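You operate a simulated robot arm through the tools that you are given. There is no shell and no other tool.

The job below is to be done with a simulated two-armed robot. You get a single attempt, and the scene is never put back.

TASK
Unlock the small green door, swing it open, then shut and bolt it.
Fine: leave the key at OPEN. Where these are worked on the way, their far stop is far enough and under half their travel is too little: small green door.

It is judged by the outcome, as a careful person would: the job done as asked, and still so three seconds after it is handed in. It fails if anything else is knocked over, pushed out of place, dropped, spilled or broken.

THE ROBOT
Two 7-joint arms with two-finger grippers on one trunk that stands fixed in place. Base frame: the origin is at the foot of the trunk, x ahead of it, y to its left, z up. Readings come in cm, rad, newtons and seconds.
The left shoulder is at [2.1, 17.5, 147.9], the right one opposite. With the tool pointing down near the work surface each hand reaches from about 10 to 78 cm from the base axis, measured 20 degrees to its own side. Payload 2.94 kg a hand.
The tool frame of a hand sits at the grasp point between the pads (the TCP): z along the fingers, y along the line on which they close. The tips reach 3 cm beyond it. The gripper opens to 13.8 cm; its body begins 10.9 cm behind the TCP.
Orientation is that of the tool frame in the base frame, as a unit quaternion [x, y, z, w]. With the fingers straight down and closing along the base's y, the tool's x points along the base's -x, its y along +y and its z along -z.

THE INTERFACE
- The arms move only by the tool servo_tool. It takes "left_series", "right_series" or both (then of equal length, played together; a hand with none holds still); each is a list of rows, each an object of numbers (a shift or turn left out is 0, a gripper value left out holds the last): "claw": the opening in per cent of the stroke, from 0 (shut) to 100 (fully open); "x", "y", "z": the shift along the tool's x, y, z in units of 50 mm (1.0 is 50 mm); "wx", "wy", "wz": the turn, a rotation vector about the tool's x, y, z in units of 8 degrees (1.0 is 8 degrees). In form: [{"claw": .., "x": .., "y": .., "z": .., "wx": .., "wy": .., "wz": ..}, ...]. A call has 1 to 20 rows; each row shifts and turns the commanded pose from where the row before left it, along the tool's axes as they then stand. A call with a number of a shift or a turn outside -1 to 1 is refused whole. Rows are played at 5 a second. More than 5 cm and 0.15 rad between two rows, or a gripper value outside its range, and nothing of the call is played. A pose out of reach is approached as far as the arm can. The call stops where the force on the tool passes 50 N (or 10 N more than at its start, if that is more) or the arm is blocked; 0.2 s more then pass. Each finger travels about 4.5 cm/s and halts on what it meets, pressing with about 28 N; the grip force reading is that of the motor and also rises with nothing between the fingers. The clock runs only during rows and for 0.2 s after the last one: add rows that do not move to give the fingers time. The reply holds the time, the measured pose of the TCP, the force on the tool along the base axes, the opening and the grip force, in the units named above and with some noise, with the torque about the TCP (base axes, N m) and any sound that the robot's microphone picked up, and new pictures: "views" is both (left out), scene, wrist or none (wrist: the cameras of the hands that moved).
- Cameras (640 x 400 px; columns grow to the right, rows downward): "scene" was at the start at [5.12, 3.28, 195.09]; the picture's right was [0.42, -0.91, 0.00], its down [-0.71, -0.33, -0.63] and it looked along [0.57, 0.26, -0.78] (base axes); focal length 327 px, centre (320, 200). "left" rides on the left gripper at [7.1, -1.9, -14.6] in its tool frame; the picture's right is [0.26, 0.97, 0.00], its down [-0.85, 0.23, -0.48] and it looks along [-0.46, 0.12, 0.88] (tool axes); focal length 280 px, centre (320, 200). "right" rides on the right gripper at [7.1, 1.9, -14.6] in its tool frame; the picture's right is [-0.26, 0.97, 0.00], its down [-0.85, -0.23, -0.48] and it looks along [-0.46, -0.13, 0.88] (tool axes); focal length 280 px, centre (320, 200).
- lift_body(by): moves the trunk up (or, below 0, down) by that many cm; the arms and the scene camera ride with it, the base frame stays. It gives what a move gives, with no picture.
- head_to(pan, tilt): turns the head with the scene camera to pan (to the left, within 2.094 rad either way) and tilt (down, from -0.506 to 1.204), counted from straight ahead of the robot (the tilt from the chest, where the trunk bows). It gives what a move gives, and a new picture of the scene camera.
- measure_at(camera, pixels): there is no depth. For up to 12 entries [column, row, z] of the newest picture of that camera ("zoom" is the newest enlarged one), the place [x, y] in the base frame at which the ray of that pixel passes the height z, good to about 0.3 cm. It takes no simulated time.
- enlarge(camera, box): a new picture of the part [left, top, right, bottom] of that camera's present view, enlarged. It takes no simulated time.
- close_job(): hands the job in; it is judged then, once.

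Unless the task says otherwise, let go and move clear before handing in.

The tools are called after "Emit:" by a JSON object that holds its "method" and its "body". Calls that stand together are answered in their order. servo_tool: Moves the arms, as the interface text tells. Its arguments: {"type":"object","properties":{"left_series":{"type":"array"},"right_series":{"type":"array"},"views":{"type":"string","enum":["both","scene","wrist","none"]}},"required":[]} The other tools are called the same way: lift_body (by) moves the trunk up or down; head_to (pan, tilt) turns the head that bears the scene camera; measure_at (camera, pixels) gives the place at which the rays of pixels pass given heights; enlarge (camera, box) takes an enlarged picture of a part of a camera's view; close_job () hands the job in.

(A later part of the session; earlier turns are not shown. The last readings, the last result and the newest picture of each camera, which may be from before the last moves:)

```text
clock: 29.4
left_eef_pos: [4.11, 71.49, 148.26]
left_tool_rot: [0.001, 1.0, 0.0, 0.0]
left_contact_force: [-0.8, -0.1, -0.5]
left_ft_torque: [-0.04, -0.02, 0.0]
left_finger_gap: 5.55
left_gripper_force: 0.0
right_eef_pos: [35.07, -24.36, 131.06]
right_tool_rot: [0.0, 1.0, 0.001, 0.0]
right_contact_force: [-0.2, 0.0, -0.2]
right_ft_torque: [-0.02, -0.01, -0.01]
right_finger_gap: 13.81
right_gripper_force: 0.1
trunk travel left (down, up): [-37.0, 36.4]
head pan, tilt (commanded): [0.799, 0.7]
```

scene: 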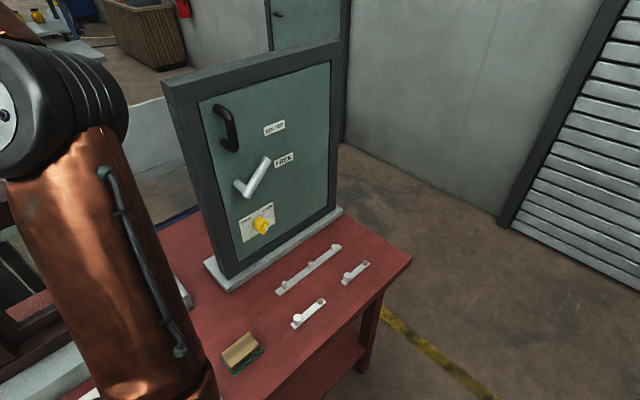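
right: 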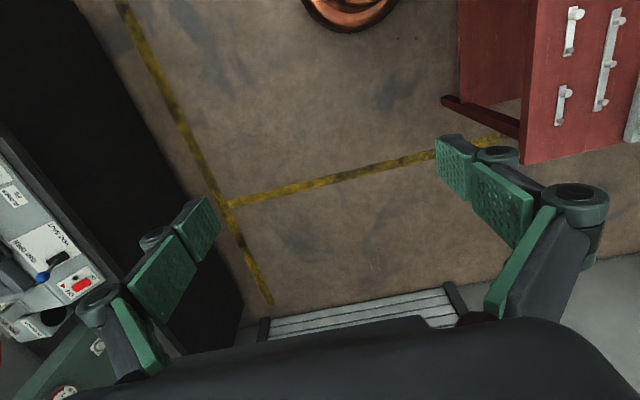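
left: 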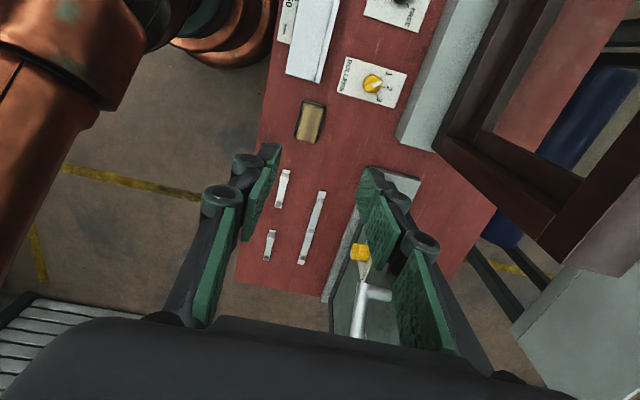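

The door is clear in the scene view now ((190–340, 50–280)), with the left arm stretched away. Next I'll turn the right hand to point along +y.

Emit:
{"method": "servo_tool", "body": {"right_series": [{"wx": -1}, {"wx": -1}, {"wx": -1}, {"wx": -1}, {"wx": -1}, {"wx": -1}, {"wx": -1}, {"wx": -1}, {"wx": -1}, {"wx": -1}, {"wx": -1}, {"wx": -0.25}], "views": "both"}}

```text
clock: 32.0
left_eef_pos: [4.04, 71.5, 148.14]
left_tool_rot: [0.002, 1.0, -0.001, -0.001]
left_contact_force: [-0.1, 0.1, 1.1]
left_ft_torque: [-0.01, 0.05, -0.02]
left_finger_gap: 5.52
left_gripper_force: 0.0
right_eef_pos: [34.31, -24.56, 131.57]
right_tool_rot: [0.004, 0.708, 0.707, -0.002]
right_contact_force: [-0.5, 1.2, 5.2]
right_ft_torque: [-0.62, -0.02, -0.07]
right_finger_gap: 13.78
right_gripper_force: 0.1
right hand out of reach, approached as far as the arm can: row 11, 12
trunk travel left (down, up): [-37.0, 36.4]
head pan, tilt (commanded): [0.799, 0.7]
```

scene: 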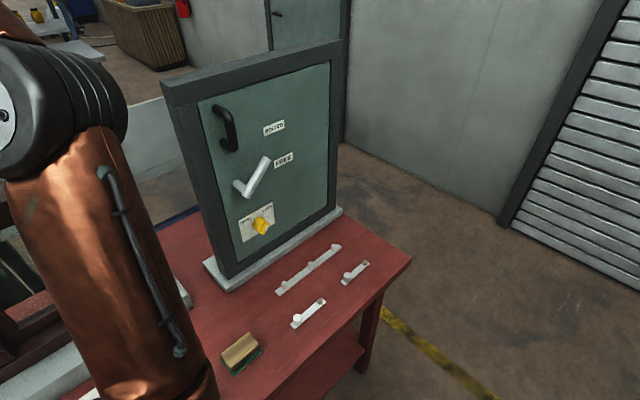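
right: 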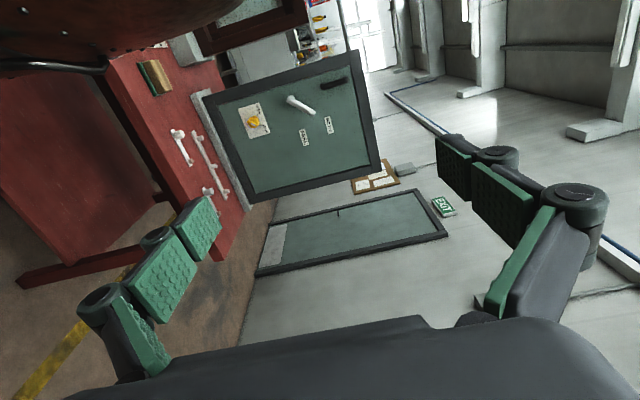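

The right hand points +y with a slight 5 N reading, possibly brushing something behind it or at a limit. I'll move it forward, away from whatever is behind, and recheck.

Emit:
{"method": "servo_tool", "body": {"right_series": [{"z": 0.6}, {"z": 0.8}, {"z": 0.8}], "views": "none"}}

Emit:
{"method": "head_to", "body": {"pan": -0.1, "tilt": 0.9}}

```text
clock: 32.8
left_eef_pos: [4.07, 71.43, 148.15]
left_tool_rot: [0.001, 1.0, -0.001, -0.002]
left_contact_force: [0.0, -0.8, 0.3]
left_ft_torque: [-0.01, 0.01, -0.02]
left_finger_gap: 5.53
left_gripper_force: 0.0
right_eef_pos: [31.15, -15.05, 133.82]
right_tool_rot: [0.001, 0.708, 0.707, 0.001]
right_contact_force: [-0.7, 0.4, -0.5]
right_ft_torque: [-0.02, 0.03, 0.01]
right_finger_gap: 13.79
right_gripper_force: 0.1
right hand out of reach, approached as far as the arm can: row 1, 2, 3
trunk travel left (down, up): [-37.0, 36.4]
head pan, tilt (commanded): [0.799, 0.7]
```

```text
clock: 34.0
left_eef_pos: [4.1, 71.37, 148.22]
left_tool_rot: [0.001, 1.0, 0.0, -0.001]
left_contact_force: [0.4, -0.2, 0.3]
left_ft_torque: [-0.02, 0.01, 0.02]
left_finger_gap: 5.53
left_gripper_force: 0.0
right_eef_pos: [31.11, -15.21, 133.71]
right_tool_rot: [0.001, 0.707, 0.707, 0.0]
right_contact_force: [0.0, 0.2, 0.0]
right_ft_torque: [0.01, 0.03, -0.01]
right_finger_gap: 13.8
right_gripper_force: 0.0
trunk travel left (down, up): [-37.0, 36.4]
head pan, tilt (commanded): [-0.099, 0.901]
```

scene: 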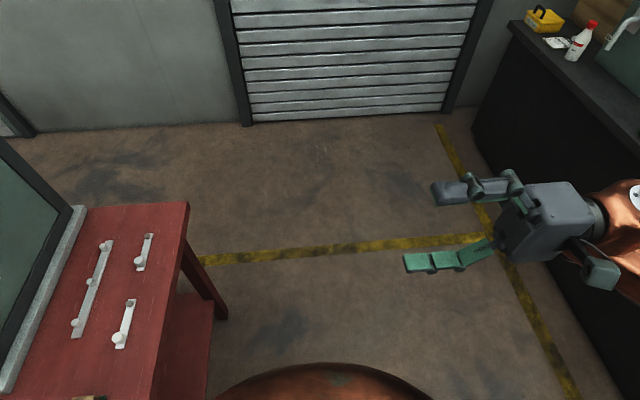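

The right wrist seems near a joint limit in this roll, and its elbow reaches toward the dark counter on the right. I'll look right to check its clearance before moving on.

Emit:
{"method": "head_to", "body": {"pan": -0.8, "tilt": 0.8}}

```text
clock: 35.1
left_eef_pos: [3.93, 71.39, 148.22]
left_tool_rot: [0.002, 1.0, -0.001, -0.001]
left_contact_force: [0.7, -0.5, -0.5]
left_ft_torque: [-0.03, 0.0, -0.02]
left_finger_gap: 5.52
left_gripper_force: 0.0
right_eef_pos: [31.08, -15.17, 133.67]
right_tool_rot: [0.002, 0.708, 0.706, 0.001]
right_contact_force: [0.1, 0.2, -0.5]
right_ft_torque: [-0.02, -0.01, 0.01]
right_finger_gap: 13.79
right_gripper_force: 0.2
trunk travel left (down, up): [-37.0, 36.4]
head pan, tilt (commanded): [-0.799, 0.799]
```

scene: 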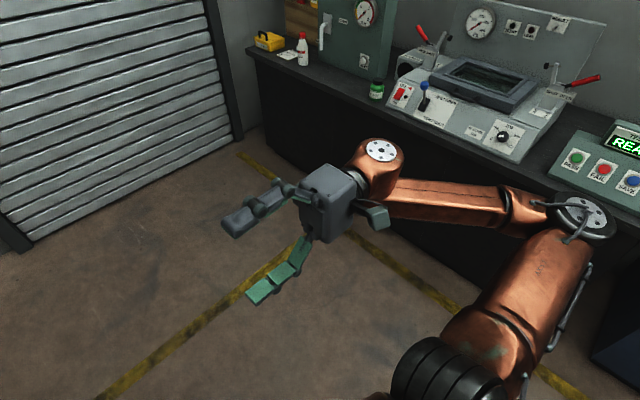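

The right elbow (585,215) is out to the side but free of the console; moving the hand forward-left will draw it inward. I'll move the right hand toward the door in front of the chest, keeping height ~131.

Emit:
{"method": "servo_tool", "body": {"right_series": [{"z": 0.8, "x": -0.3}, {"z": 0.8, "x": -0.3}, {"z": 0.8, "x": -0.3}, {"z": 0.8, "x": -0.3}, {"z": 0.8, "x": -0.3}, {"z": 0.8, "x": -0.3}, {"z": 0.8}], "views": "both"}}

```text
clock: 36.9
left_eef_pos: [4.14, 71.06, 148.47]
left_tool_rot: [0.002, 1.0, 0.002, -0.001]
left_contact_force: [0.1, -0.2, -0.1]
left_ft_torque: [0.13, 0.02, -0.01]
left_finger_gap: 5.51
left_gripper_force: 0.1
right_eef_pos: [30.24, 10.25, 141.51]
right_tool_rot: [-0.085, 0.702, 0.705, 0.046]
right_contact_force: [0.6, -1.4, 0.0]
right_ft_torque: [0.04, 0.02, 0.03]
right_finger_gap: 13.79
right_gripper_force: 0.1
right hand out of reach, approached as far as the arm can: row 1, 2, 3, 4, 5
trunk travel left (down, up): [-37.0, 36.4]
head pan, tilt (commanded): [-0.799, 0.799]
stopped in row 7 (right hand): the arm was blocked; the commanded pose is now the measured one
```

scene: 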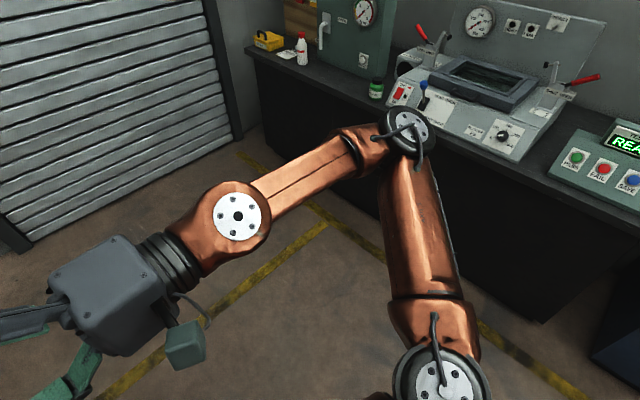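
right: 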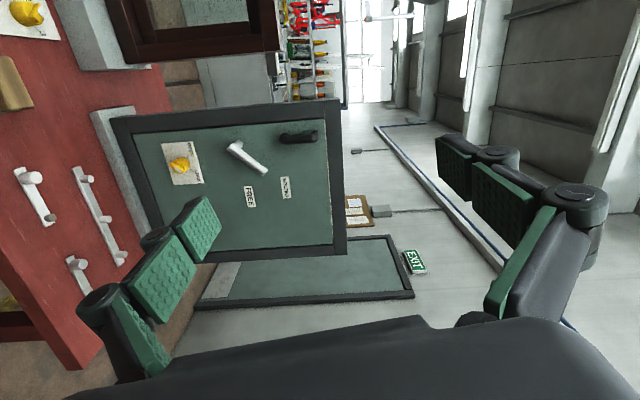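

The right hand stopped at (30, 10, 141), and the left arm's reading twitched, so the two arms may be touching. I'll look straight at them.

Emit:
{"method": "head_to", "body": {"pan": 0.5, "tilt": 0.9}}

```text
clock: 38.4
left_eef_pos: [4.06, 71.52, 148.11]
left_tool_rot: [0.001, 1.0, -0.001, -0.001]
left_contact_force: [0.3, -0.1, -0.2]
left_ft_torque: [0.03, 0.01, -0.01]
left_finger_gap: 5.51
left_gripper_force: 0.0
right_eef_pos: [30.38, 10.67, 141.46]
right_tool_rot: [-0.085, 0.704, 0.704, 0.044]
right_contact_force: [0.1, -0.7, -0.1]
right_ft_torque: [0.0, 0.01, 0.03]
right_finger_gap: 13.8
right_gripper_force: 0.1
trunk travel left (down, up): [-37.0, 36.4]
head pan, tilt (commanded): [0.499, 0.901]
```

scene: 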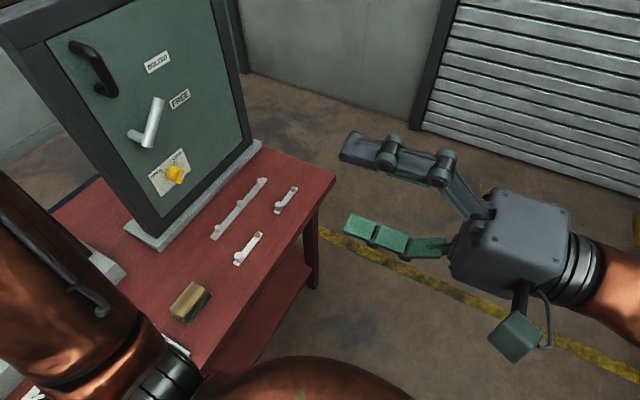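

The right hand is in open space, so the stop came from its wrist limit while the target ran ahead. I'll continue in smaller steps toward (42, 30), where the forearm lines up better with the door direction.

Emit:
{"method": "servo_tool", "body": {"right_series": [{"x": -0.6}, {"x": -0.6, "z": 0.3}, {"x": -0.6, "z": 0.6}, {"x": -0.3, "z": 0.8}, {"z": 0.8}, {"z": 0.8}], "views": "both"}}

```text
clock: 39.8
left_eef_pos: [3.99, 71.8, 147.97]
left_tool_rot: [0.002, 1.0, -0.002, 0.0]
left_contact_force: [-0.2, 0.0, 0.1]
left_ft_torque: [-0.05, 0.02, 0.01]
left_finger_gap: 5.51
left_gripper_force: 0.1
right_eef_pos: [39.8, 27.92, 143.36]
right_tool_rot: [-0.085, 0.704, 0.704, 0.044]
right_contact_force: [-0.3, 0.4, 0.6]
right_ft_torque: [-0.03, 0.01, -0.01]
right_finger_gap: 13.8
right_gripper_force: 0.0
trunk travel left (down, up): [-37.0, 36.4]
head pan, tilt (commanded): [0.499, 0.901]
```

scene: 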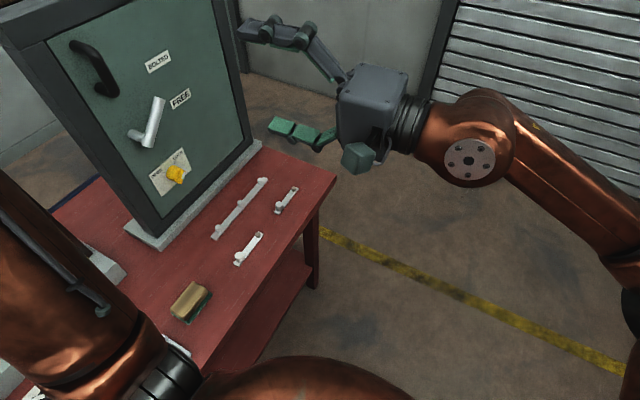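
right: 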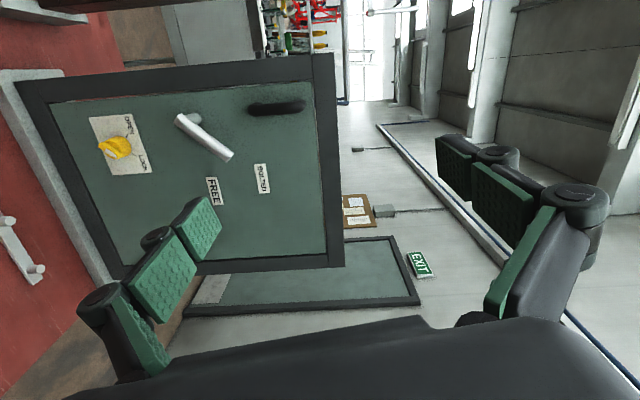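

The right arm is now comfortable at (39.8, 27.9, 143.4). To grip the key ridge the fingers must be rolled; I'll try rolling clockwise toward the symmetric orientation and see whether the wrist allows it.

Emit:
{"method": "servo_tool", "body": {"right_series": [{"wz": 1}, {"wz": 1}, {"wz": 1}, {"wz": 1}, {"wz": 1}, {"wz": 1}, {"wz": 1}, {"wz": 1}, {"wz": 1}, {"wz": 1}, {"wz": 1}, {"wz": 1}, {"wz": 0.5}], "views": "both"}}

```text
clock: 42.5
left_eef_pos: [4.07, 71.64, 148.08]
left_tool_rot: [0.001, 1.0, -0.001, -0.002]
left_contact_force: [-0.7, 1.5, 0.2]
left_ft_torque: [-0.02, -0.01, -0.02]
left_finger_gap: 5.52
left_gripper_force: 0.0
right_eef_pos: [39.7, 27.78, 143.3]
right_tool_rot: [0.485, 0.517, 0.487, -0.51]
right_contact_force: [0.6, 0.5, -0.1]
right_ft_torque: [-0.01, 0.01, 0.01]
right_finger_gap: 13.81
right_gripper_force: 0.0
trunk travel left (down, up): [-37.0, 36.4]
head pan, tilt (commanded): [0.499, 0.901]
```

scene: 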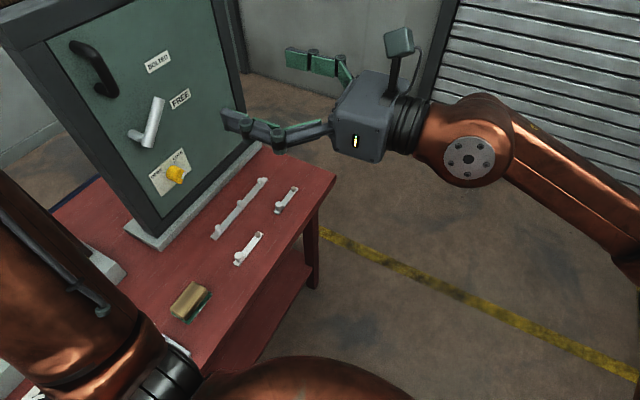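
right: 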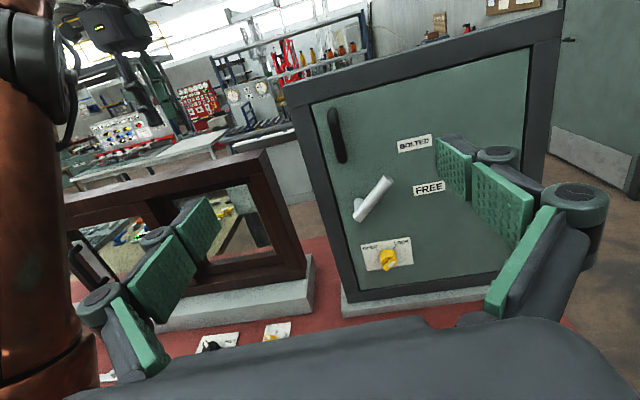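

The roll worked: the right hand now faces the door upright, and the right view shows the key at (388,258). I'll correct a 3° yaw and bring it down in front of the key at stand-off, partly closing the fingers.

Emit:
{"method": "servo_tool", "body": {"right_series": [{"x": -0.78, "y": 0.1, "z": 0.4, "wx": -0.4, "claw": 40}, {"x": -0.78, "y": 0.1, "z": 0.4}, {"x": -0.78, "y": 0.1, "z": 0.4}, {"x": -0.78, "y": 0.1, "z": 0.4}, {"x": -0.78, "y": 0.1, "z": 0.4}, {"x": -0.78, "y": 0.1, "z": 0.4}], "views": "both"}}

```text
clock: 44.0
left_eef_pos: [4.19, 71.64, 148.05]
left_tool_rot: [0.002, 1.0, -0.001, -0.001]
left_contact_force: [-0.4, -0.1, -0.1]
left_ft_torque: [-0.02, 0.08, 0.0]
left_finger_gap: 5.52
left_gripper_force: 0.1
right_eef_pos: [42.92, 39.87, 119.99]
right_tool_rot: [0.498, 0.505, 0.502, -0.495]
right_contact_force: [-0.2, -0.5, 0.5]
right_ft_torque: [0.0, -0.02, 0.03]
right_finger_gap: 5.54
right_gripper_force: 0.0
trunk travel left (down, up): [-37.0, 36.4]
head pan, tilt (commanded): [0.499, 0.901]
```

scene: 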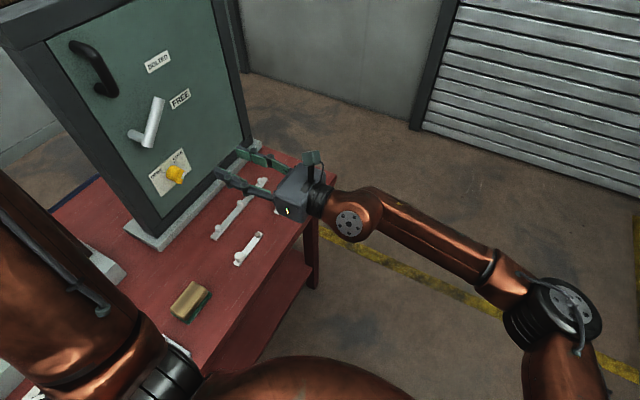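
right: 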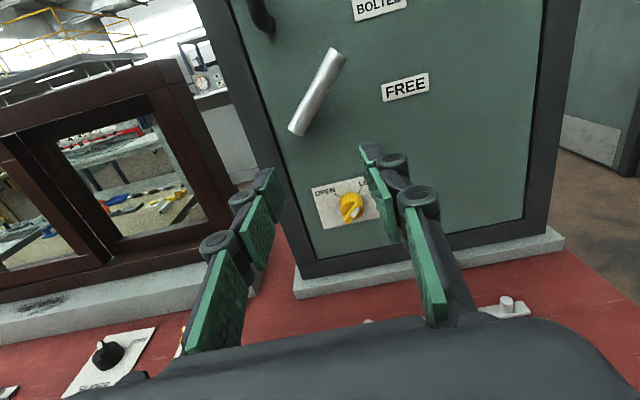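

The right arm is well placed: TCP (42.9, 39.9, 120), elbow clear on the right. I'll go down to key height with a stand-off of about 15 cm.

Emit:
{"method": "servo_tool", "body": {"right_series": [{"x": -0.7, "y": 0.05, "z": 0.3}, {"x": -0.7, "y": 0.05, "z": 0.3}, {"x": -0.7, "y": 0.05, "z": 0.3}, {"x": -0.7, "y": 0.05, "z": 0.3}, {"x": -0.6, "z": 0.3}], "views": "both"}}

```text
clock: 45.1
left_eef_pos: [4.04, 71.62, 148.22]
left_tool_rot: [0.002, 1.0, -0.001, -0.001]
left_contact_force: [0.5, 0.0, 0.2]
left_ft_torque: [-0.01, -0.02, 0.03]
left_finger_gap: 5.51
left_gripper_force: 0.0
right_eef_pos: [44.23, 47.34, 102.55]
right_tool_rot: [0.499, 0.503, 0.501, -0.497]
right_contact_force: [-0.3, 0.2, 0.2]
right_ft_torque: [0.02, -0.01, 0.02]
right_finger_gap: 5.53
right_gripper_force: 0.0
trunk travel left (down, up): [-37.0, 36.4]
head pan, tilt (commanded): [0.499, 0.901]
```

scene: 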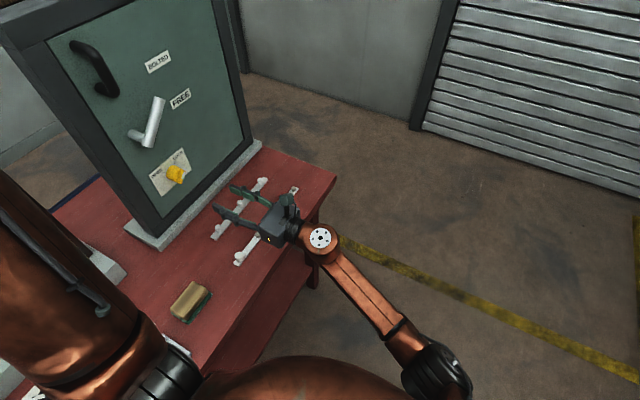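
right: 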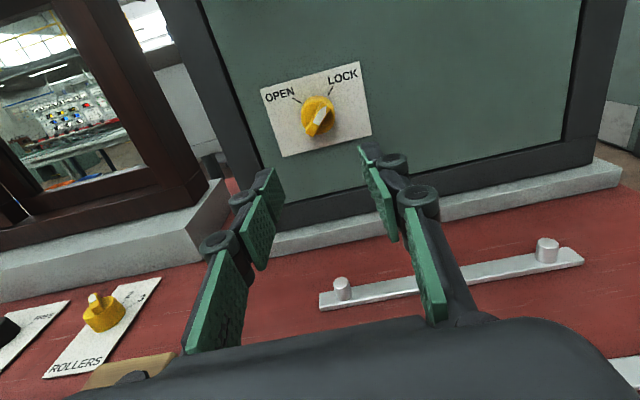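

The key is squarely ahead at (318,117) in the right view. I'll enlarge it to get the ridge direction and centre precisely.

Emit:
{"method": "enlarge", "body": {"camera": "right", "box": [250, 50, 390, 165]}}

Emit:
{"method": "measure_at", "body": {"camera": "right", "pixels": [[262, 88, 106], [360, 62, 106], [284, 157, 99], [372, 134, 99], [320, 117, 103], [320, 117, 102]]}}

```text
3.48 times, centred on (320, 108) of right
```

zoom: 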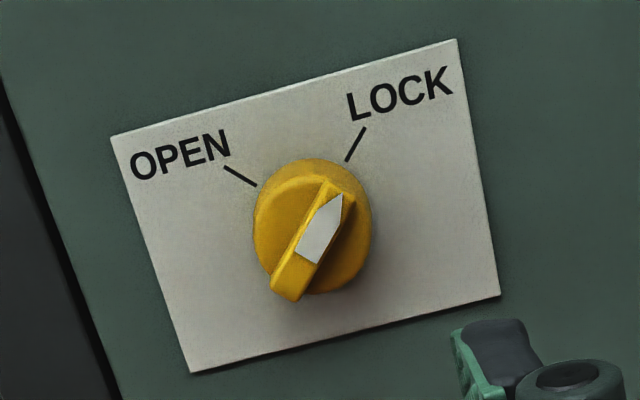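

```text
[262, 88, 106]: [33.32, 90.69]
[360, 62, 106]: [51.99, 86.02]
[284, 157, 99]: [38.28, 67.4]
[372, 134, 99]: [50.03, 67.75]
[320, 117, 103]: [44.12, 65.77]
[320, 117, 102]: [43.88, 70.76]
```

Ridge points ~48° right of vertical (LOCK tick at ~46°, OPEN tick at ~−44°), with the knob axis at about (44.0, 102.9). I'll centre the hand on it, roll +47° so the fingers straddle the ridge, and advance part-way.

Emit:
{"method": "servo_tool", "body": {"right_series": [{"x": 0.07, "y": -0.05, "wz": 1, "claw": 32}, {"wz": 1}, {"wz": 1}, {"wz": 1}, {"wz": 1}, {"wz": 0.88}, {"z": 0.6}, {"z": 0.6}, {"z": 0.6}], "views": "both"}}

```text
clock: 47.1
left_eef_pos: [4.11, 71.61, 148.22]
left_tool_rot: [0.002, 1.0, -0.002, -0.001]
left_contact_force: [-0.6, 0.7, -1.1]
left_ft_torque: [-0.03, -0.02, -0.01]
left_finger_gap: 5.52
left_gripper_force: 0.0
right_eef_pos: [43.73, 56.26, 103.13]
right_tool_rot: [0.658, 0.263, 0.263, -0.654]
right_contact_force: [-0.5, 0.3, -0.2]
right_ft_torque: [0.01, -0.01, 0.01]
right_finger_gap: 4.42
right_gripper_force: 0.2
trunk travel left (down, up): [-37.0, 36.4]
head pan, tilt (commanded): [0.499, 0.901]
```

scene: 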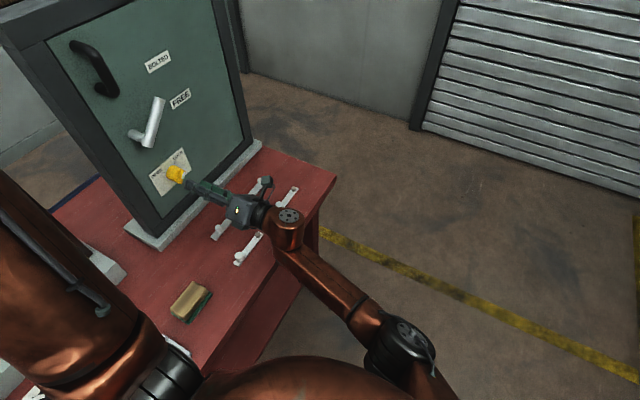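
right: 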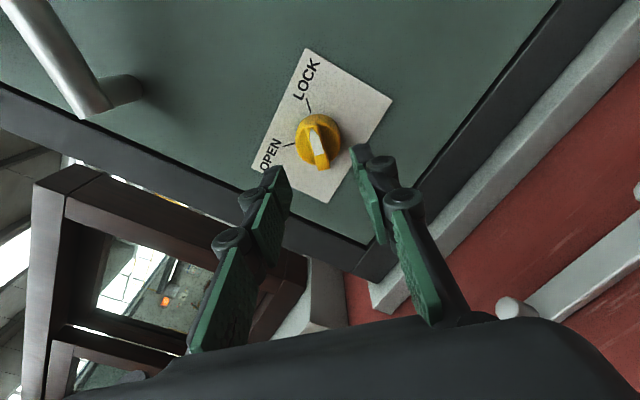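

The ridge now appears nearly upright between the fingers at (318,143); the tool axis should project to about (320,147). I'll zoom to check the centring.

Emit:
{"method": "enlarge", "body": {"camera": "right", "box": [250, 90, 400, 190]}}

```text
4.00 times, centred on (325, 140) of right
```

zoom: 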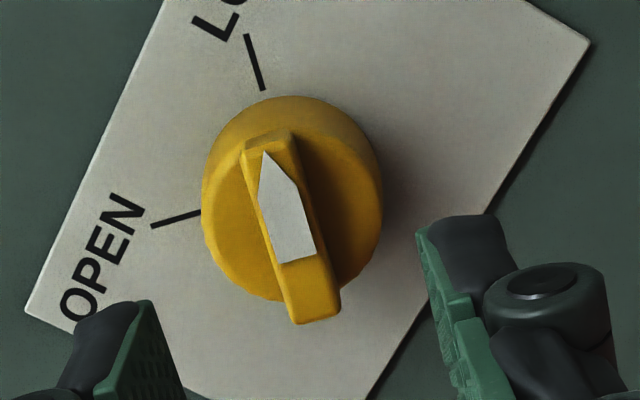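

The ridge is aligned within ~3° and centred within 2 mm. I'll advance 5 cm so the fingertips flank it.

Emit:
{"method": "servo_tool", "body": {"right_series": [{"z": 0.4}, {"z": 0.3}, {"z": 0.2}, {"z": 0.1}], "views": "wrist"}}

```text
clock: 48.1
left_eef_pos: [4.08, 71.6, 148.09]
left_tool_rot: [0.002, 1.0, -0.001, -0.001]
left_contact_force: [1.2, 0.2, -0.4]
left_ft_torque: [-0.01, 0.01, 0.02]
left_finger_gap: 5.51
left_gripper_force: 0.0
right_eef_pos: [43.19, 59.85, 103.34]
right_tool_rot: [-0.656, -0.267, -0.255, 0.659]
right_contact_force: [0.4, 0.6, 0.2]
right_ft_torque: [0.03, -0.02, -0.02]
right_finger_gap: 4.42
right_gripper_force: 0.1
right hand out of reach, approached as far as the arm can: row 1, 3, 4
trunk travel left (down, up): [-37.0, 36.4]
head pan, tilt (commanded): [0.499, 0.901]
```

right: 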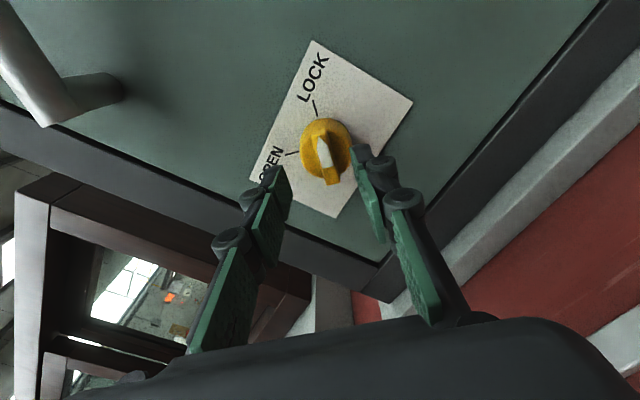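

The right arm reports out of reach at (43.2, 59.9, 103.3), about 1.5 cm short of where it should be. I'll look at its posture to decide how to gain reach.

Emit:
{"method": "head_to", "body": {"pan": 0.2, "tilt": 1.0}}

```text
clock: 49.0
left_eef_pos: [4.14, 71.48, 148.22]
left_tool_rot: [0.002, 1.0, -0.001, -0.001]
left_contact_force: [-0.2, -0.1, 0.4]
left_ft_torque: [0.0, -0.03, 0.01]
left_finger_gap: 5.51
left_gripper_force: 0.1
right_eef_pos: [43.37, 59.88, 103.5]
right_tool_rot: [-0.656, -0.267, -0.256, 0.658]
right_contact_force: [-0.8, -0.6, -1.3]
right_ft_torque: [-0.01, 0.02, -0.02]
right_finger_gap: 4.41
right_gripper_force: 0.1
trunk travel left (down, up): [-37.0, 36.4]
head pan, tilt (commanded): [0.201, 1.0]
```

scene: 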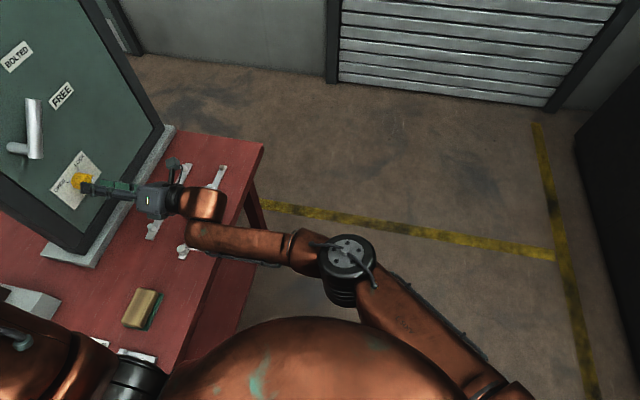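

The right arm is almost stretched (elbow at (350,260)), so lowering the trunk toward key height will shorten the reach. First I'll back the right hand off and raise it 14 cm, and pull the left hand to a place where it also clears the window frame when lowered.

Emit:
{"method": "servo_tool", "body": {"right_series": [{"z": -0.9}, {"x": 0.48, "y": -0.51}, {"x": 0.48, "y": -0.51}, {"x": 0.48, "y": -0.51}, {"x": 0.48, "y": -0.51}], "left_series": [{"y": -0.7}, {"y": -0.7}, {"y": -0.7}, {"y": -0.7}, {"y": -0.7}], "views": "scene"}}

```text
clock: 50.1
left_eef_pos: [3.93, 53.68, 148.33]
left_tool_rot: [0.001, 1.0, -0.001, 0.0]
left_contact_force: [-0.8, 0.0, 0.2]
left_ft_torque: [0.03, -0.02, 0.01]
left_finger_gap: 5.54
left_gripper_force: 0.0
right_eef_pos: [43.36, 55.22, 117.65]
right_tool_rot: [0.658, 0.263, 0.262, -0.656]
right_contact_force: [0.0, -0.2, 0.2]
right_ft_torque: [0.04, 0.02, -0.03]
right_finger_gap: 4.42
right_gripper_force: 0.0
trunk travel left (down, up): [-37.0, 36.4]
head pan, tilt (commanded): [0.201, 1.0]
```

scene: 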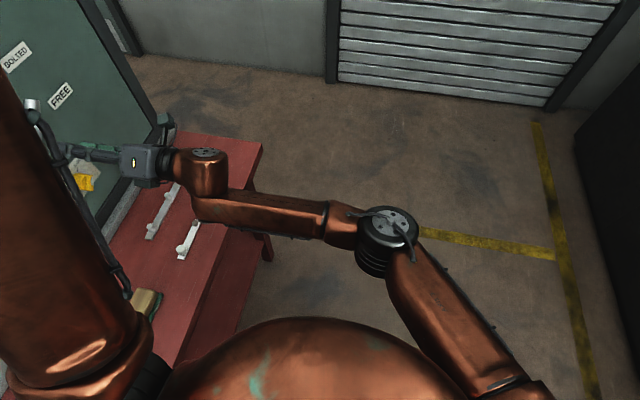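

Both hands are clear (left at y 53.7 in front of the window, right at (43.4, 55.2, 117.7)). Lowering the trunk 14 cm now.

Emit:
{"method": "lift_body", "body": {"by": -14}}

```text
clock: 51.8
left_eef_pos: [3.93, 54.03, 134.26]
left_tool_rot: [0.002, 1.0, -0.001, -0.001]
left_contact_force: [-1.0, 0.5, -0.3]
left_ft_torque: [-0.01, -0.02, -0.02]
left_finger_gap: 5.5
left_gripper_force: 0.1
right_eef_pos: [43.22, 55.38, 103.49]
right_tool_rot: [0.658, 0.263, 0.261, -0.655]
right_contact_force: [-1.1, 0.4, 0.0]
right_ft_torque: [0.0, -0.04, -0.02]
right_finger_gap: 4.44
right_gripper_force: 0.1
trunk travel left (down, up): [-23.0, 50.4]
head pan, tilt (commanded): [0.201, 1.0]
```

Trunk lowered; the right hand is at (43.2, 55.4, 103.5). I'll re-centre on the knob axis and advance again.

Emit:
{"method": "servo_tool", "body": {"right_series": [{"x": 0.03, "y": 0.19}, {"z": 0.4}, {"z": 0.3}, {"z": 0.2}, {"z": 0.1}], "views": "both"}}

```text
clock: 53.0
left_eef_pos: [4.12, 53.98, 134.23]
left_tool_rot: [0.002, 1.0, -0.001, -0.001]
left_contact_force: [-0.1, -0.2, -1.2]
left_ft_torque: [0.0, 0.0, 0.02]
left_finger_gap: 5.53
left_gripper_force: 0.0
right_eef_pos: [43.99, 60.4, 102.82]
right_tool_rot: [0.658, 0.263, 0.261, -0.655]
right_contact_force: [0.3, -1.2, -0.2]
right_ft_torque: [0.02, 0.01, -0.01]
right_finger_gap: 4.4
right_gripper_force: 0.1
trunk travel left (down, up): [-23.0, 50.4]
head pan, tilt (commanded): [0.201, 1.0]
```

scene: 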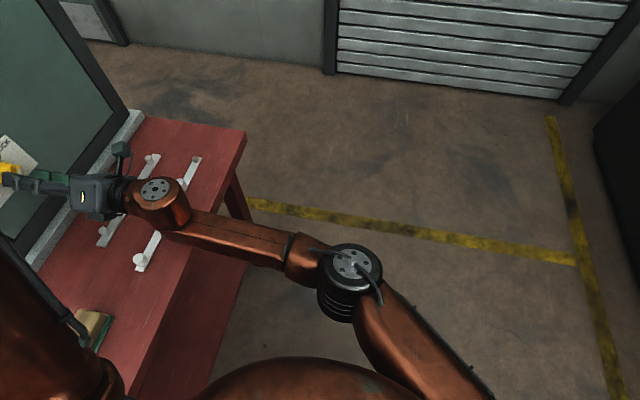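
right: 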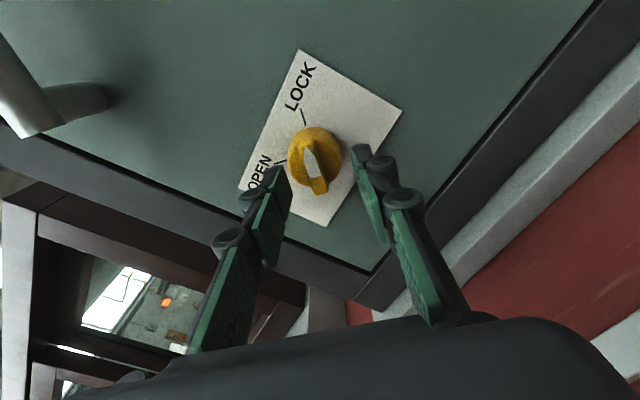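

TCP is on axis at (44.0, 60.4, 102.8). A zoom to verify that the ridge is between the fingers before the final few centimetres.

Emit:
{"method": "enlarge", "body": {"camera": "right", "box": [240, 110, 400, 250]}}

```text
2.86 times, centred on (320, 180) of right
```

zoom: 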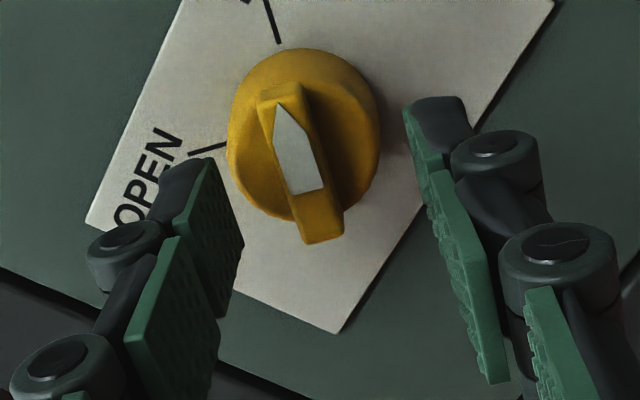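

The ridge sits about 4 mm toward the left finger, so I'll shift that much, advance another 1.7 cm and watch the force.

Emit:
{"method": "servo_tool", "body": {"right_series": [{"y": -0.08}, {"z": 0.15}, {"z": 0.1}, {"z": 0.1}], "views": "wrist"}}

```text
clock: 54.0
left_eef_pos: [4.12, 54.13, 134.14]
left_tool_rot: [0.002, 1.0, 0.0, -0.001]
left_contact_force: [-0.9, -0.1, 0.6]
left_ft_torque: [-0.01, 0.01, 0.02]
left_finger_gap: 5.51
left_gripper_force: 0.2
right_eef_pos: [43.72, 62.1, 103.04]
right_tool_rot: [0.659, 0.262, 0.261, -0.655]
right_contact_force: [0.3, 0.6, -0.1]
right_ft_torque: [0.01, -0.01, 0.0]
right_finger_gap: 4.42
right_gripper_force: 0.1
trunk travel left (down, up): [-23.0, 50.4]
head pan, tilt (commanded): [0.201, 1.0]
```

right: 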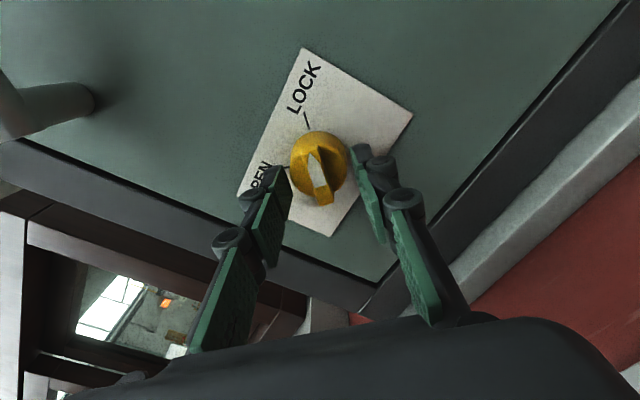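

No contact yet at TCP y 62.1; tips should overlap the ridge by about 1 cm. I'll close the fingers and see what gap they stop at.

Emit:
{"method": "servo_tool", "body": {"right_series": [{"claw": 0}, {}, {}, {}, {}], "views": "wrist"}}

```text
clock: 55.2
left_eef_pos: [4.07, 54.06, 134.12]
left_tool_rot: [0.002, 1.0, 0.0, 0.0]
left_contact_force: [0.1, -0.6, 0.8]
left_ft_torque: [0.0, 0.0, 0.0]
left_finger_gap: 5.52
left_gripper_force: 0.1
right_eef_pos: [43.94, 62.11, 102.92]
right_tool_rot: [0.658, 0.263, 0.261, -0.655]
right_contact_force: [2.4, 0.9, 2.5]
right_ft_torque: [0.0, 0.02, 0.14]
right_finger_gap: 3.79
right_gripper_force: 45.0
trunk travel left (down, up): [-23.0, 50.4]
head pan, tilt (commanded): [0.201, 1.0]
```

right: 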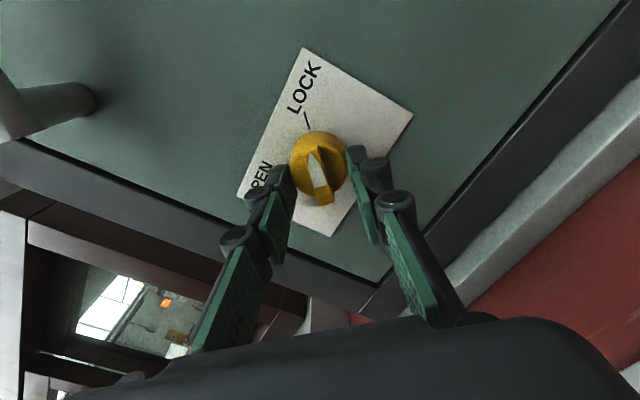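

The gap stopped at 3.79 cm, so the fingers are on the round body rather than the ridge. I'll open, back off about 1 cm and close on the ridge alone.

Emit:
{"method": "servo_tool", "body": {"right_series": [{"claw": 33}, {}, {"z": -0.1}, {"z": -0.1}, {"claw": 0}, {}, {}, {}, {}, {}], "views": "wrist"}}

```text
clock: 57.4
left_eef_pos: [4.1, 54.02, 134.17]
left_tool_rot: [0.002, 1.0, -0.001, -0.002]
left_contact_force: [-0.4, -0.6, -1.1]
left_ft_torque: [0.0, 0.03, 0.01]
left_finger_gap: 5.52
left_gripper_force: 0.0
right_eef_pos: [43.79, 61.09, 102.93]
right_tool_rot: [0.658, 0.264, 0.262, -0.655]
right_contact_force: [0.5, -0.8, -1.4]
right_ft_torque: [0.02, -0.87, 0.02]
right_finger_gap: 1.05
right_gripper_force: 37.7
trunk travel left (down, up): [-23.0, 50.4]
head pan, tilt (commanded): [0.201, 1.0]
```

right: 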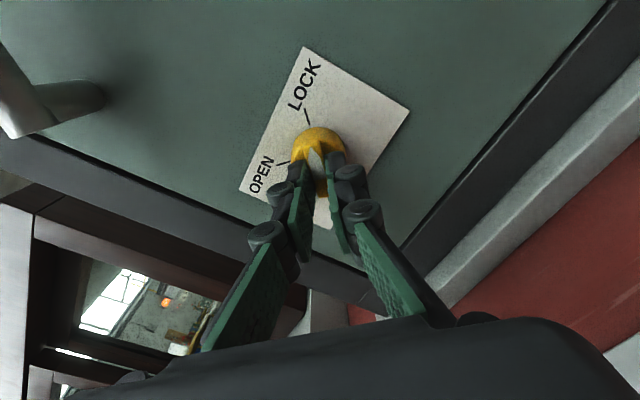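

Now the gap is 1.05 cm — the ridge is held. I'll turn the hand counter-clockwise (−wz) about 80° and check torque and sound.

Emit:
{"method": "servo_tool", "body": {"right_series": [{"wz": -0.7}, {"wz": -0.8}, {"wz": -0.8}, {"wz": -0.8}, {"wz": -0.8}, {"wz": -0.8}, {"wz": -0.8}, {"wz": -0.8}, {"wz": -0.8}, {"wz": -0.8}, {"wz": -0.8}, {"wz": -0.8}], "views": "wrist"}}

```text
clock: 60.0
left_eef_pos: [4.36, 54.13, 134.16]
left_tool_rot: [0.001, 1.0, -0.002, -0.003]
left_contact_force: [0.1, 0.2, 0.3]
left_ft_torque: [0.01, -0.03, 0.02]
left_finger_gap: 5.53
left_gripper_force: 0.1
right_eef_pos: [44.11, 61.22, 103.01]
right_tool_rot: [0.358, 0.612, 0.61, -0.354]
right_contact_force: [12.9, -4.5, -11.5]
right_ft_torque: [-0.1, 0.03, -0.28]
right_finger_gap: 1.09
right_gripper_force: 38.1
trunk travel left (down, up): [-23.0, 50.4]
head pan, tilt (commanded): [0.201, 1.0]
```

right: 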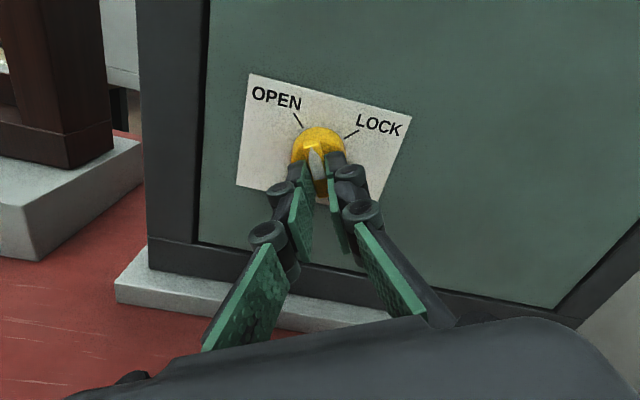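

The knob has turned with the hand to about −30° (pointer heading toward OPEN). I'll relieve the side load slightly and turn the remaining ~17°.

Emit:
{"method": "servo_tool", "body": {"right_series": [{"x": -0.05, "y": 0.02, "wz": -0.5}, {"wz": -0.6}, {"wz": -0.6}, {"wz": -0.4}, {}], "views": "wrist"}}

```text
clock: 61.2
left_eef_pos: [4.34, 54.05, 134.28]
left_tool_rot: [0.002, 1.0, -0.001, -0.001]
left_contact_force: [0.5, 0.2, 0.0]
left_ft_torque: [-0.01, -0.02, 0.02]
left_finger_gap: 5.5
left_gripper_force: 0.0
right_eef_pos: [44.27, 61.16, 103.03]
right_tool_rot: [0.266, 0.656, 0.656, -0.262]
right_contact_force: [22.2, 6.2, 17.0]
right_ft_torque: [1.16, 0.71, 0.26]
right_finger_gap: 1.09
right_gripper_force: 38.0
trunk travel left (down, up): [-23.0, 50.4]
head pan, tilt (commanded): [0.201, 1.0]
```

right: 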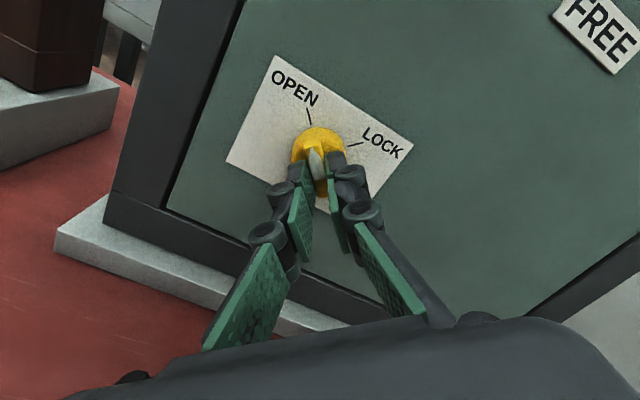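

The hand is at −46° and a firm counter-torque has appeared, so the knob should be at its OPEN stop. I'll release, back off and check the pointer.

Emit:
{"method": "servo_tool", "body": {"right_series": [{"claw": 35}, {}, {}, {"z": -0.4}, {"z": -0.7}, {"z": -0.7}], "views": "both"}}

Emit:
{"method": "enlarge", "body": {"camera": "right", "box": [220, 50, 420, 200]}}

```text
clock: 62.6
left_eef_pos: [4.11, 53.89, 134.27]
left_tool_rot: [0.003, 1.0, 0.0, -0.001]
left_contact_force: [0.2, -0.7, 0.8]
left_ft_torque: [0.04, 0.02, 0.01]
left_finger_gap: 5.51
left_gripper_force: 0.0
right_eef_pos: [43.83, 51.95, 103.13]
right_tool_rot: [0.265, 0.657, 0.655, -0.263]
right_contact_force: [0.3, -0.3, -0.6]
right_ft_torque: [0.03, -0.04, -0.03]
right_finger_gap: 4.84
right_gripper_force: 0.1
trunk travel left (down, up): [-23.0, 50.4]
head pan, tilt (commanded): [0.201, 1.0]
```

scene: 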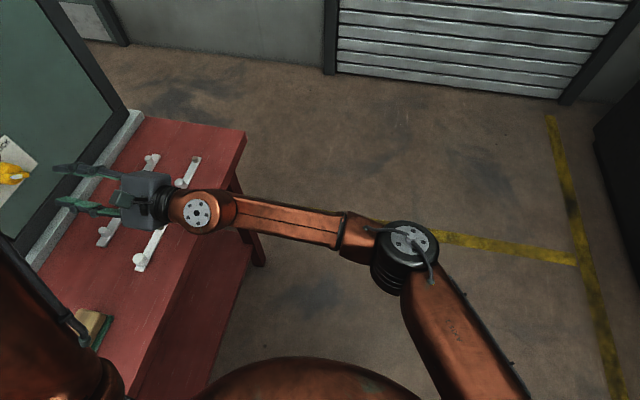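
right: 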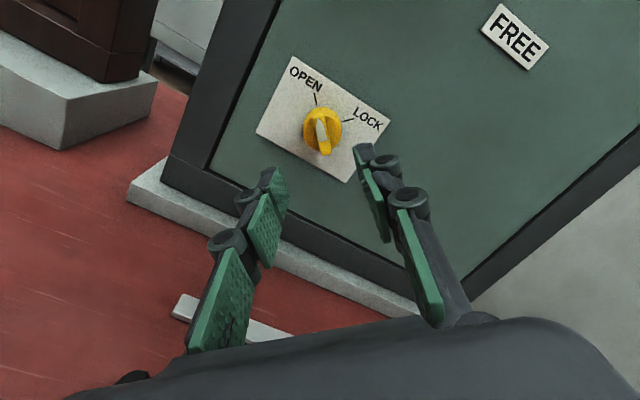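

```text
2.67 times, centred on (320, 125) of right
```

zoom: 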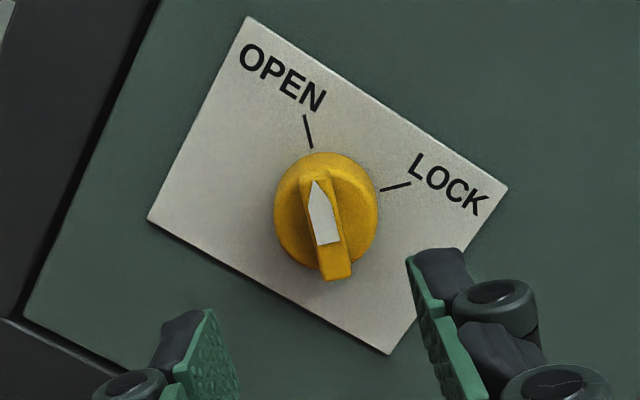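

The pointer clearly lines up with the OPEN tick now. Next is the silver lever: I'll raise the trunk 16 cm for reach, then roll the hand upright and close the fingers to push the lever from above.

Emit:
{"method": "lift_body", "body": {"by": 16}}

Emit:
{"method": "servo_tool", "body": {"right_series": [{"z": -0.5, "claw": 0, "wz": 0.9}, {"wz": 0.9}, {"wz": 0.9}, {"wz": 1}, {"wz": 1}, {"wz": 1}, {"x": 0.5, "wx": -0.5}, {"x": 0.5, "wx": -0.5}, {"x": 0.5, "wx": -0.5}, {"x": 0.5}], "views": "both"}}

Emit:
{"method": "head_to", "body": {"pan": 0.65, "tilt": 0.7}}

```text
clock: 64.5
left_eef_pos: [4.11, 53.98, 150.23]
left_tool_rot: [0.002, 1.0, -0.001, -0.001]
left_contact_force: [1.4, 0.1, -0.2]
left_ft_torque: [0.0, 0.01, 0.0]
left_finger_gap: 5.5
left_gripper_force: 0.1
right_eef_pos: [43.95, 52.19, 118.92]
right_tool_rot: [0.264, 0.658, 0.654, -0.262]
right_contact_force: [0.6, 0.7, 0.0]
right_ft_torque: [0.01, 0.01, 0.01]
right_finger_gap: 4.84
right_gripper_force: 0.0
trunk travel left (down, up): [-39.0, 34.4]
head pan, tilt (commanded): [0.201, 1.0]
```

```text
clock: 66.7
left_eef_pos: [4.04, 53.97, 150.18]
left_tool_rot: [0.0, 1.0, 0.0, -0.001]
left_contact_force: [0.2, -0.2, 0.6]
left_ft_torque: [-0.01, 0.01, 0.03]
left_finger_gap: 5.52
left_gripper_force: 0.0
right_eef_pos: [43.85, 49.66, 129.15]
right_tool_rot: [0.547, 0.449, 0.552, -0.441]
right_contact_force: [0.0, 0.7, 0.0]
right_ft_torque: [0.02, 0.0, 0.0]
right_finger_gap: 0.0
right_gripper_force: 27.5
trunk travel left (down, up): [-39.0, 34.4]
head pan, tilt (commanded): [0.201, 1.0]
```

scene: 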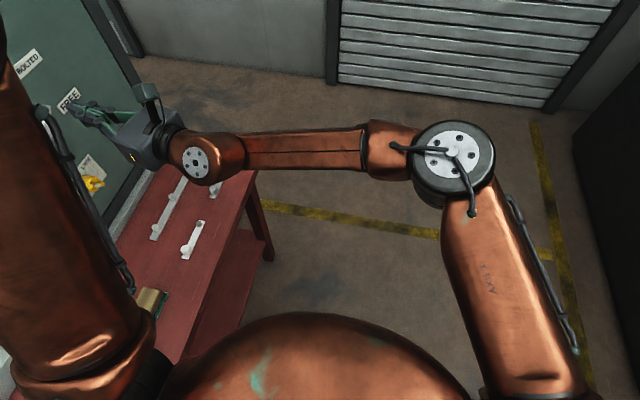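
right: 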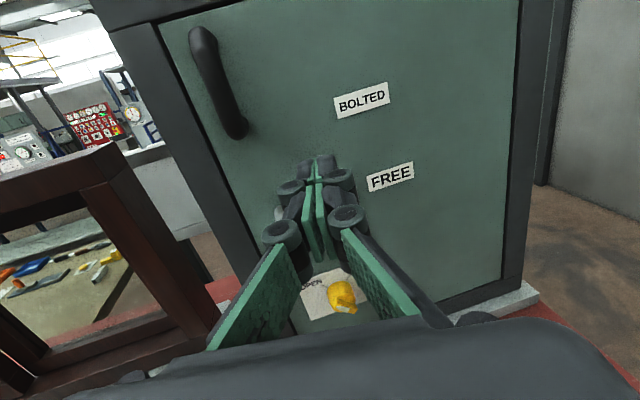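

```text
clock: 67.5
left_eef_pos: [4.05, 53.99, 150.22]
left_tool_rot: [0.002, 1.0, -0.001, -0.001]
left_contact_force: [-0.4, 0.5, 0.4]
left_ft_torque: [0.02, -0.01, 0.03]
left_finger_gap: 5.51
left_gripper_force: 0.0
right_eef_pos: [43.92, 49.58, 128.9]
right_tool_rot: [0.547, 0.449, 0.552, -0.44]
right_contact_force: [0.0, -0.6, 1.0]
right_ft_torque: [-0.01, -0.04, -0.02]
right_finger_gap: 0.0
right_gripper_force: 27.6
trunk travel left (down, up): [-39.0, 34.4]
head pan, tilt (commanded): [0.649, 0.7]
```

scene: 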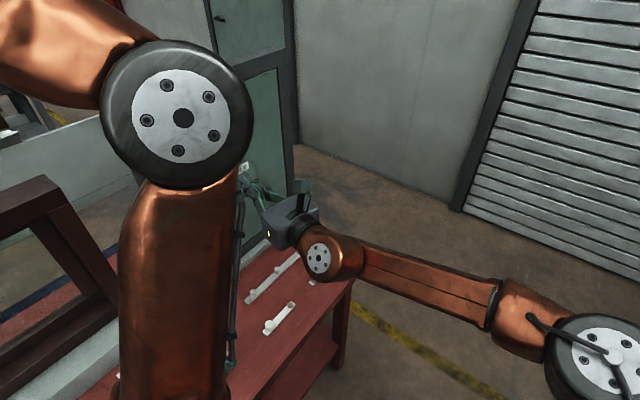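

The left elbow at (175,115) hides the door from the scene camera. I'll stretch the left hand out again to y≈71 (tips at z 147, above the window frame) so I can watch the lever.

Emit:
{"method": "servo_tool", "body": {"left_series": [{"y": 0.7}, {"y": 0.7}, {"y": 0.7}, {"y": 0.7}, {"y": 0.7}], "views": "scene"}}

```text
clock: 68.8
left_eef_pos: [3.8, 71.83, 150.09]
left_tool_rot: [0.002, 1.0, -0.001, 0.0]
left_contact_force: [0.1, 1.0, 0.3]
left_ft_torque: [-0.03, -0.04, 0.0]
left_finger_gap: 5.5
left_gripper_force: 0.0
right_eef_pos: [43.78, 49.79, 129.06]
right_tool_rot: [0.547, 0.45, 0.552, -0.441]
right_contact_force: [-0.5, 0.0, -0.3]
right_ft_torque: [0.01, -0.01, -0.02]
right_finger_gap: 0.0
right_gripper_force: 28.4
trunk travel left (down, up): [-39.0, 34.4]
head pan, tilt (commanded): [0.649, 0.7]
```

scene: 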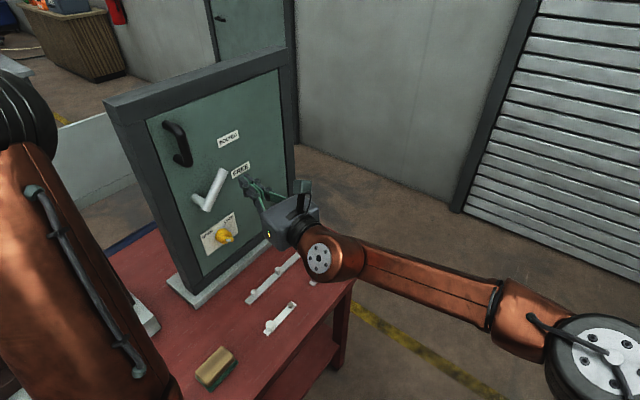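

The view is clear again: lever at (208,190), still pointing up-right. I'll place the closed fingertips just above the outer part of the rod.

Emit:
{"method": "servo_tool", "body": {"right_series": [{"x": 0.2, "y": -0.1}, {"x": 0.2, "z": 0.8, "y": -0.1}, {"z": 0.8, "y": -0.1}, {"z": 0.7, "y": -0.03}], "views": "both"}}

Emit:
{"method": "enlarge", "body": {"camera": "scene", "box": [140, 90, 320, 260]}}

```text
clock: 69.8
left_eef_pos: [3.9, 71.87, 149.99]
left_tool_rot: [0.002, 1.0, -0.001, -0.001]
left_contact_force: [-0.6, -0.6, -0.8]
left_ft_torque: [-0.02, -0.03, 0.0]
left_finger_gap: 5.52
left_gripper_force: 0.1
right_eef_pos: [44.23, 61.56, 130.87]
right_tool_rot: [0.547, 0.45, 0.55, -0.442]
right_contact_force: [-0.2, -0.4, 0.4]
right_ft_torque: [-0.02, -0.01, -0.01]
right_finger_gap: 0.03
right_gripper_force: 27.9
trunk travel left (down, up): [-39.0, 34.4]
head pan, tilt (commanded): [0.649, 0.7]
```

scene: 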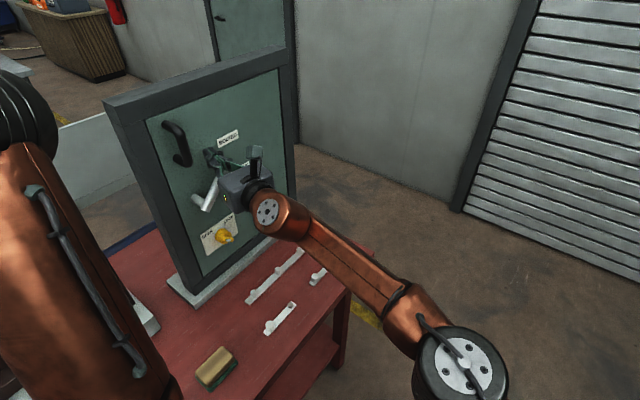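
right: 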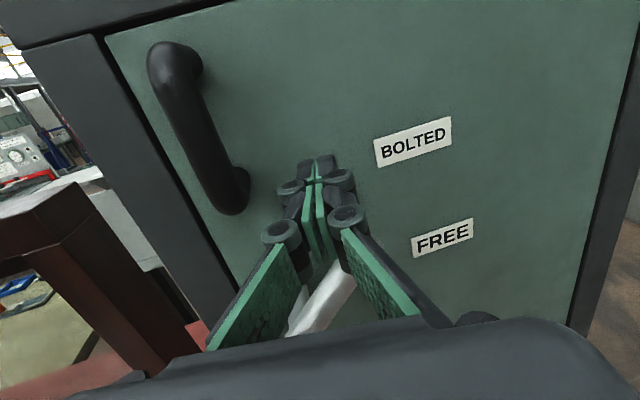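

```text
2.35 times, centred on (230, 175) of scene
```

zoom: 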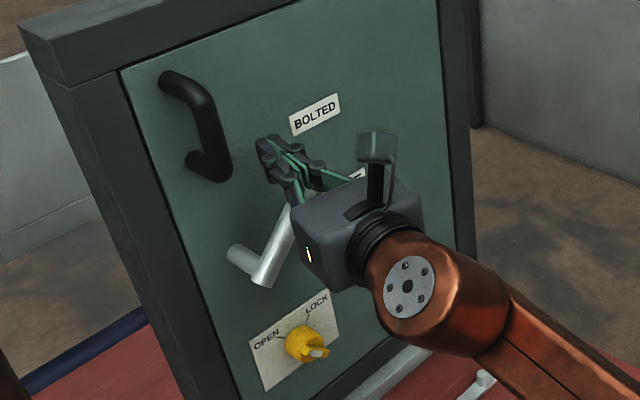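

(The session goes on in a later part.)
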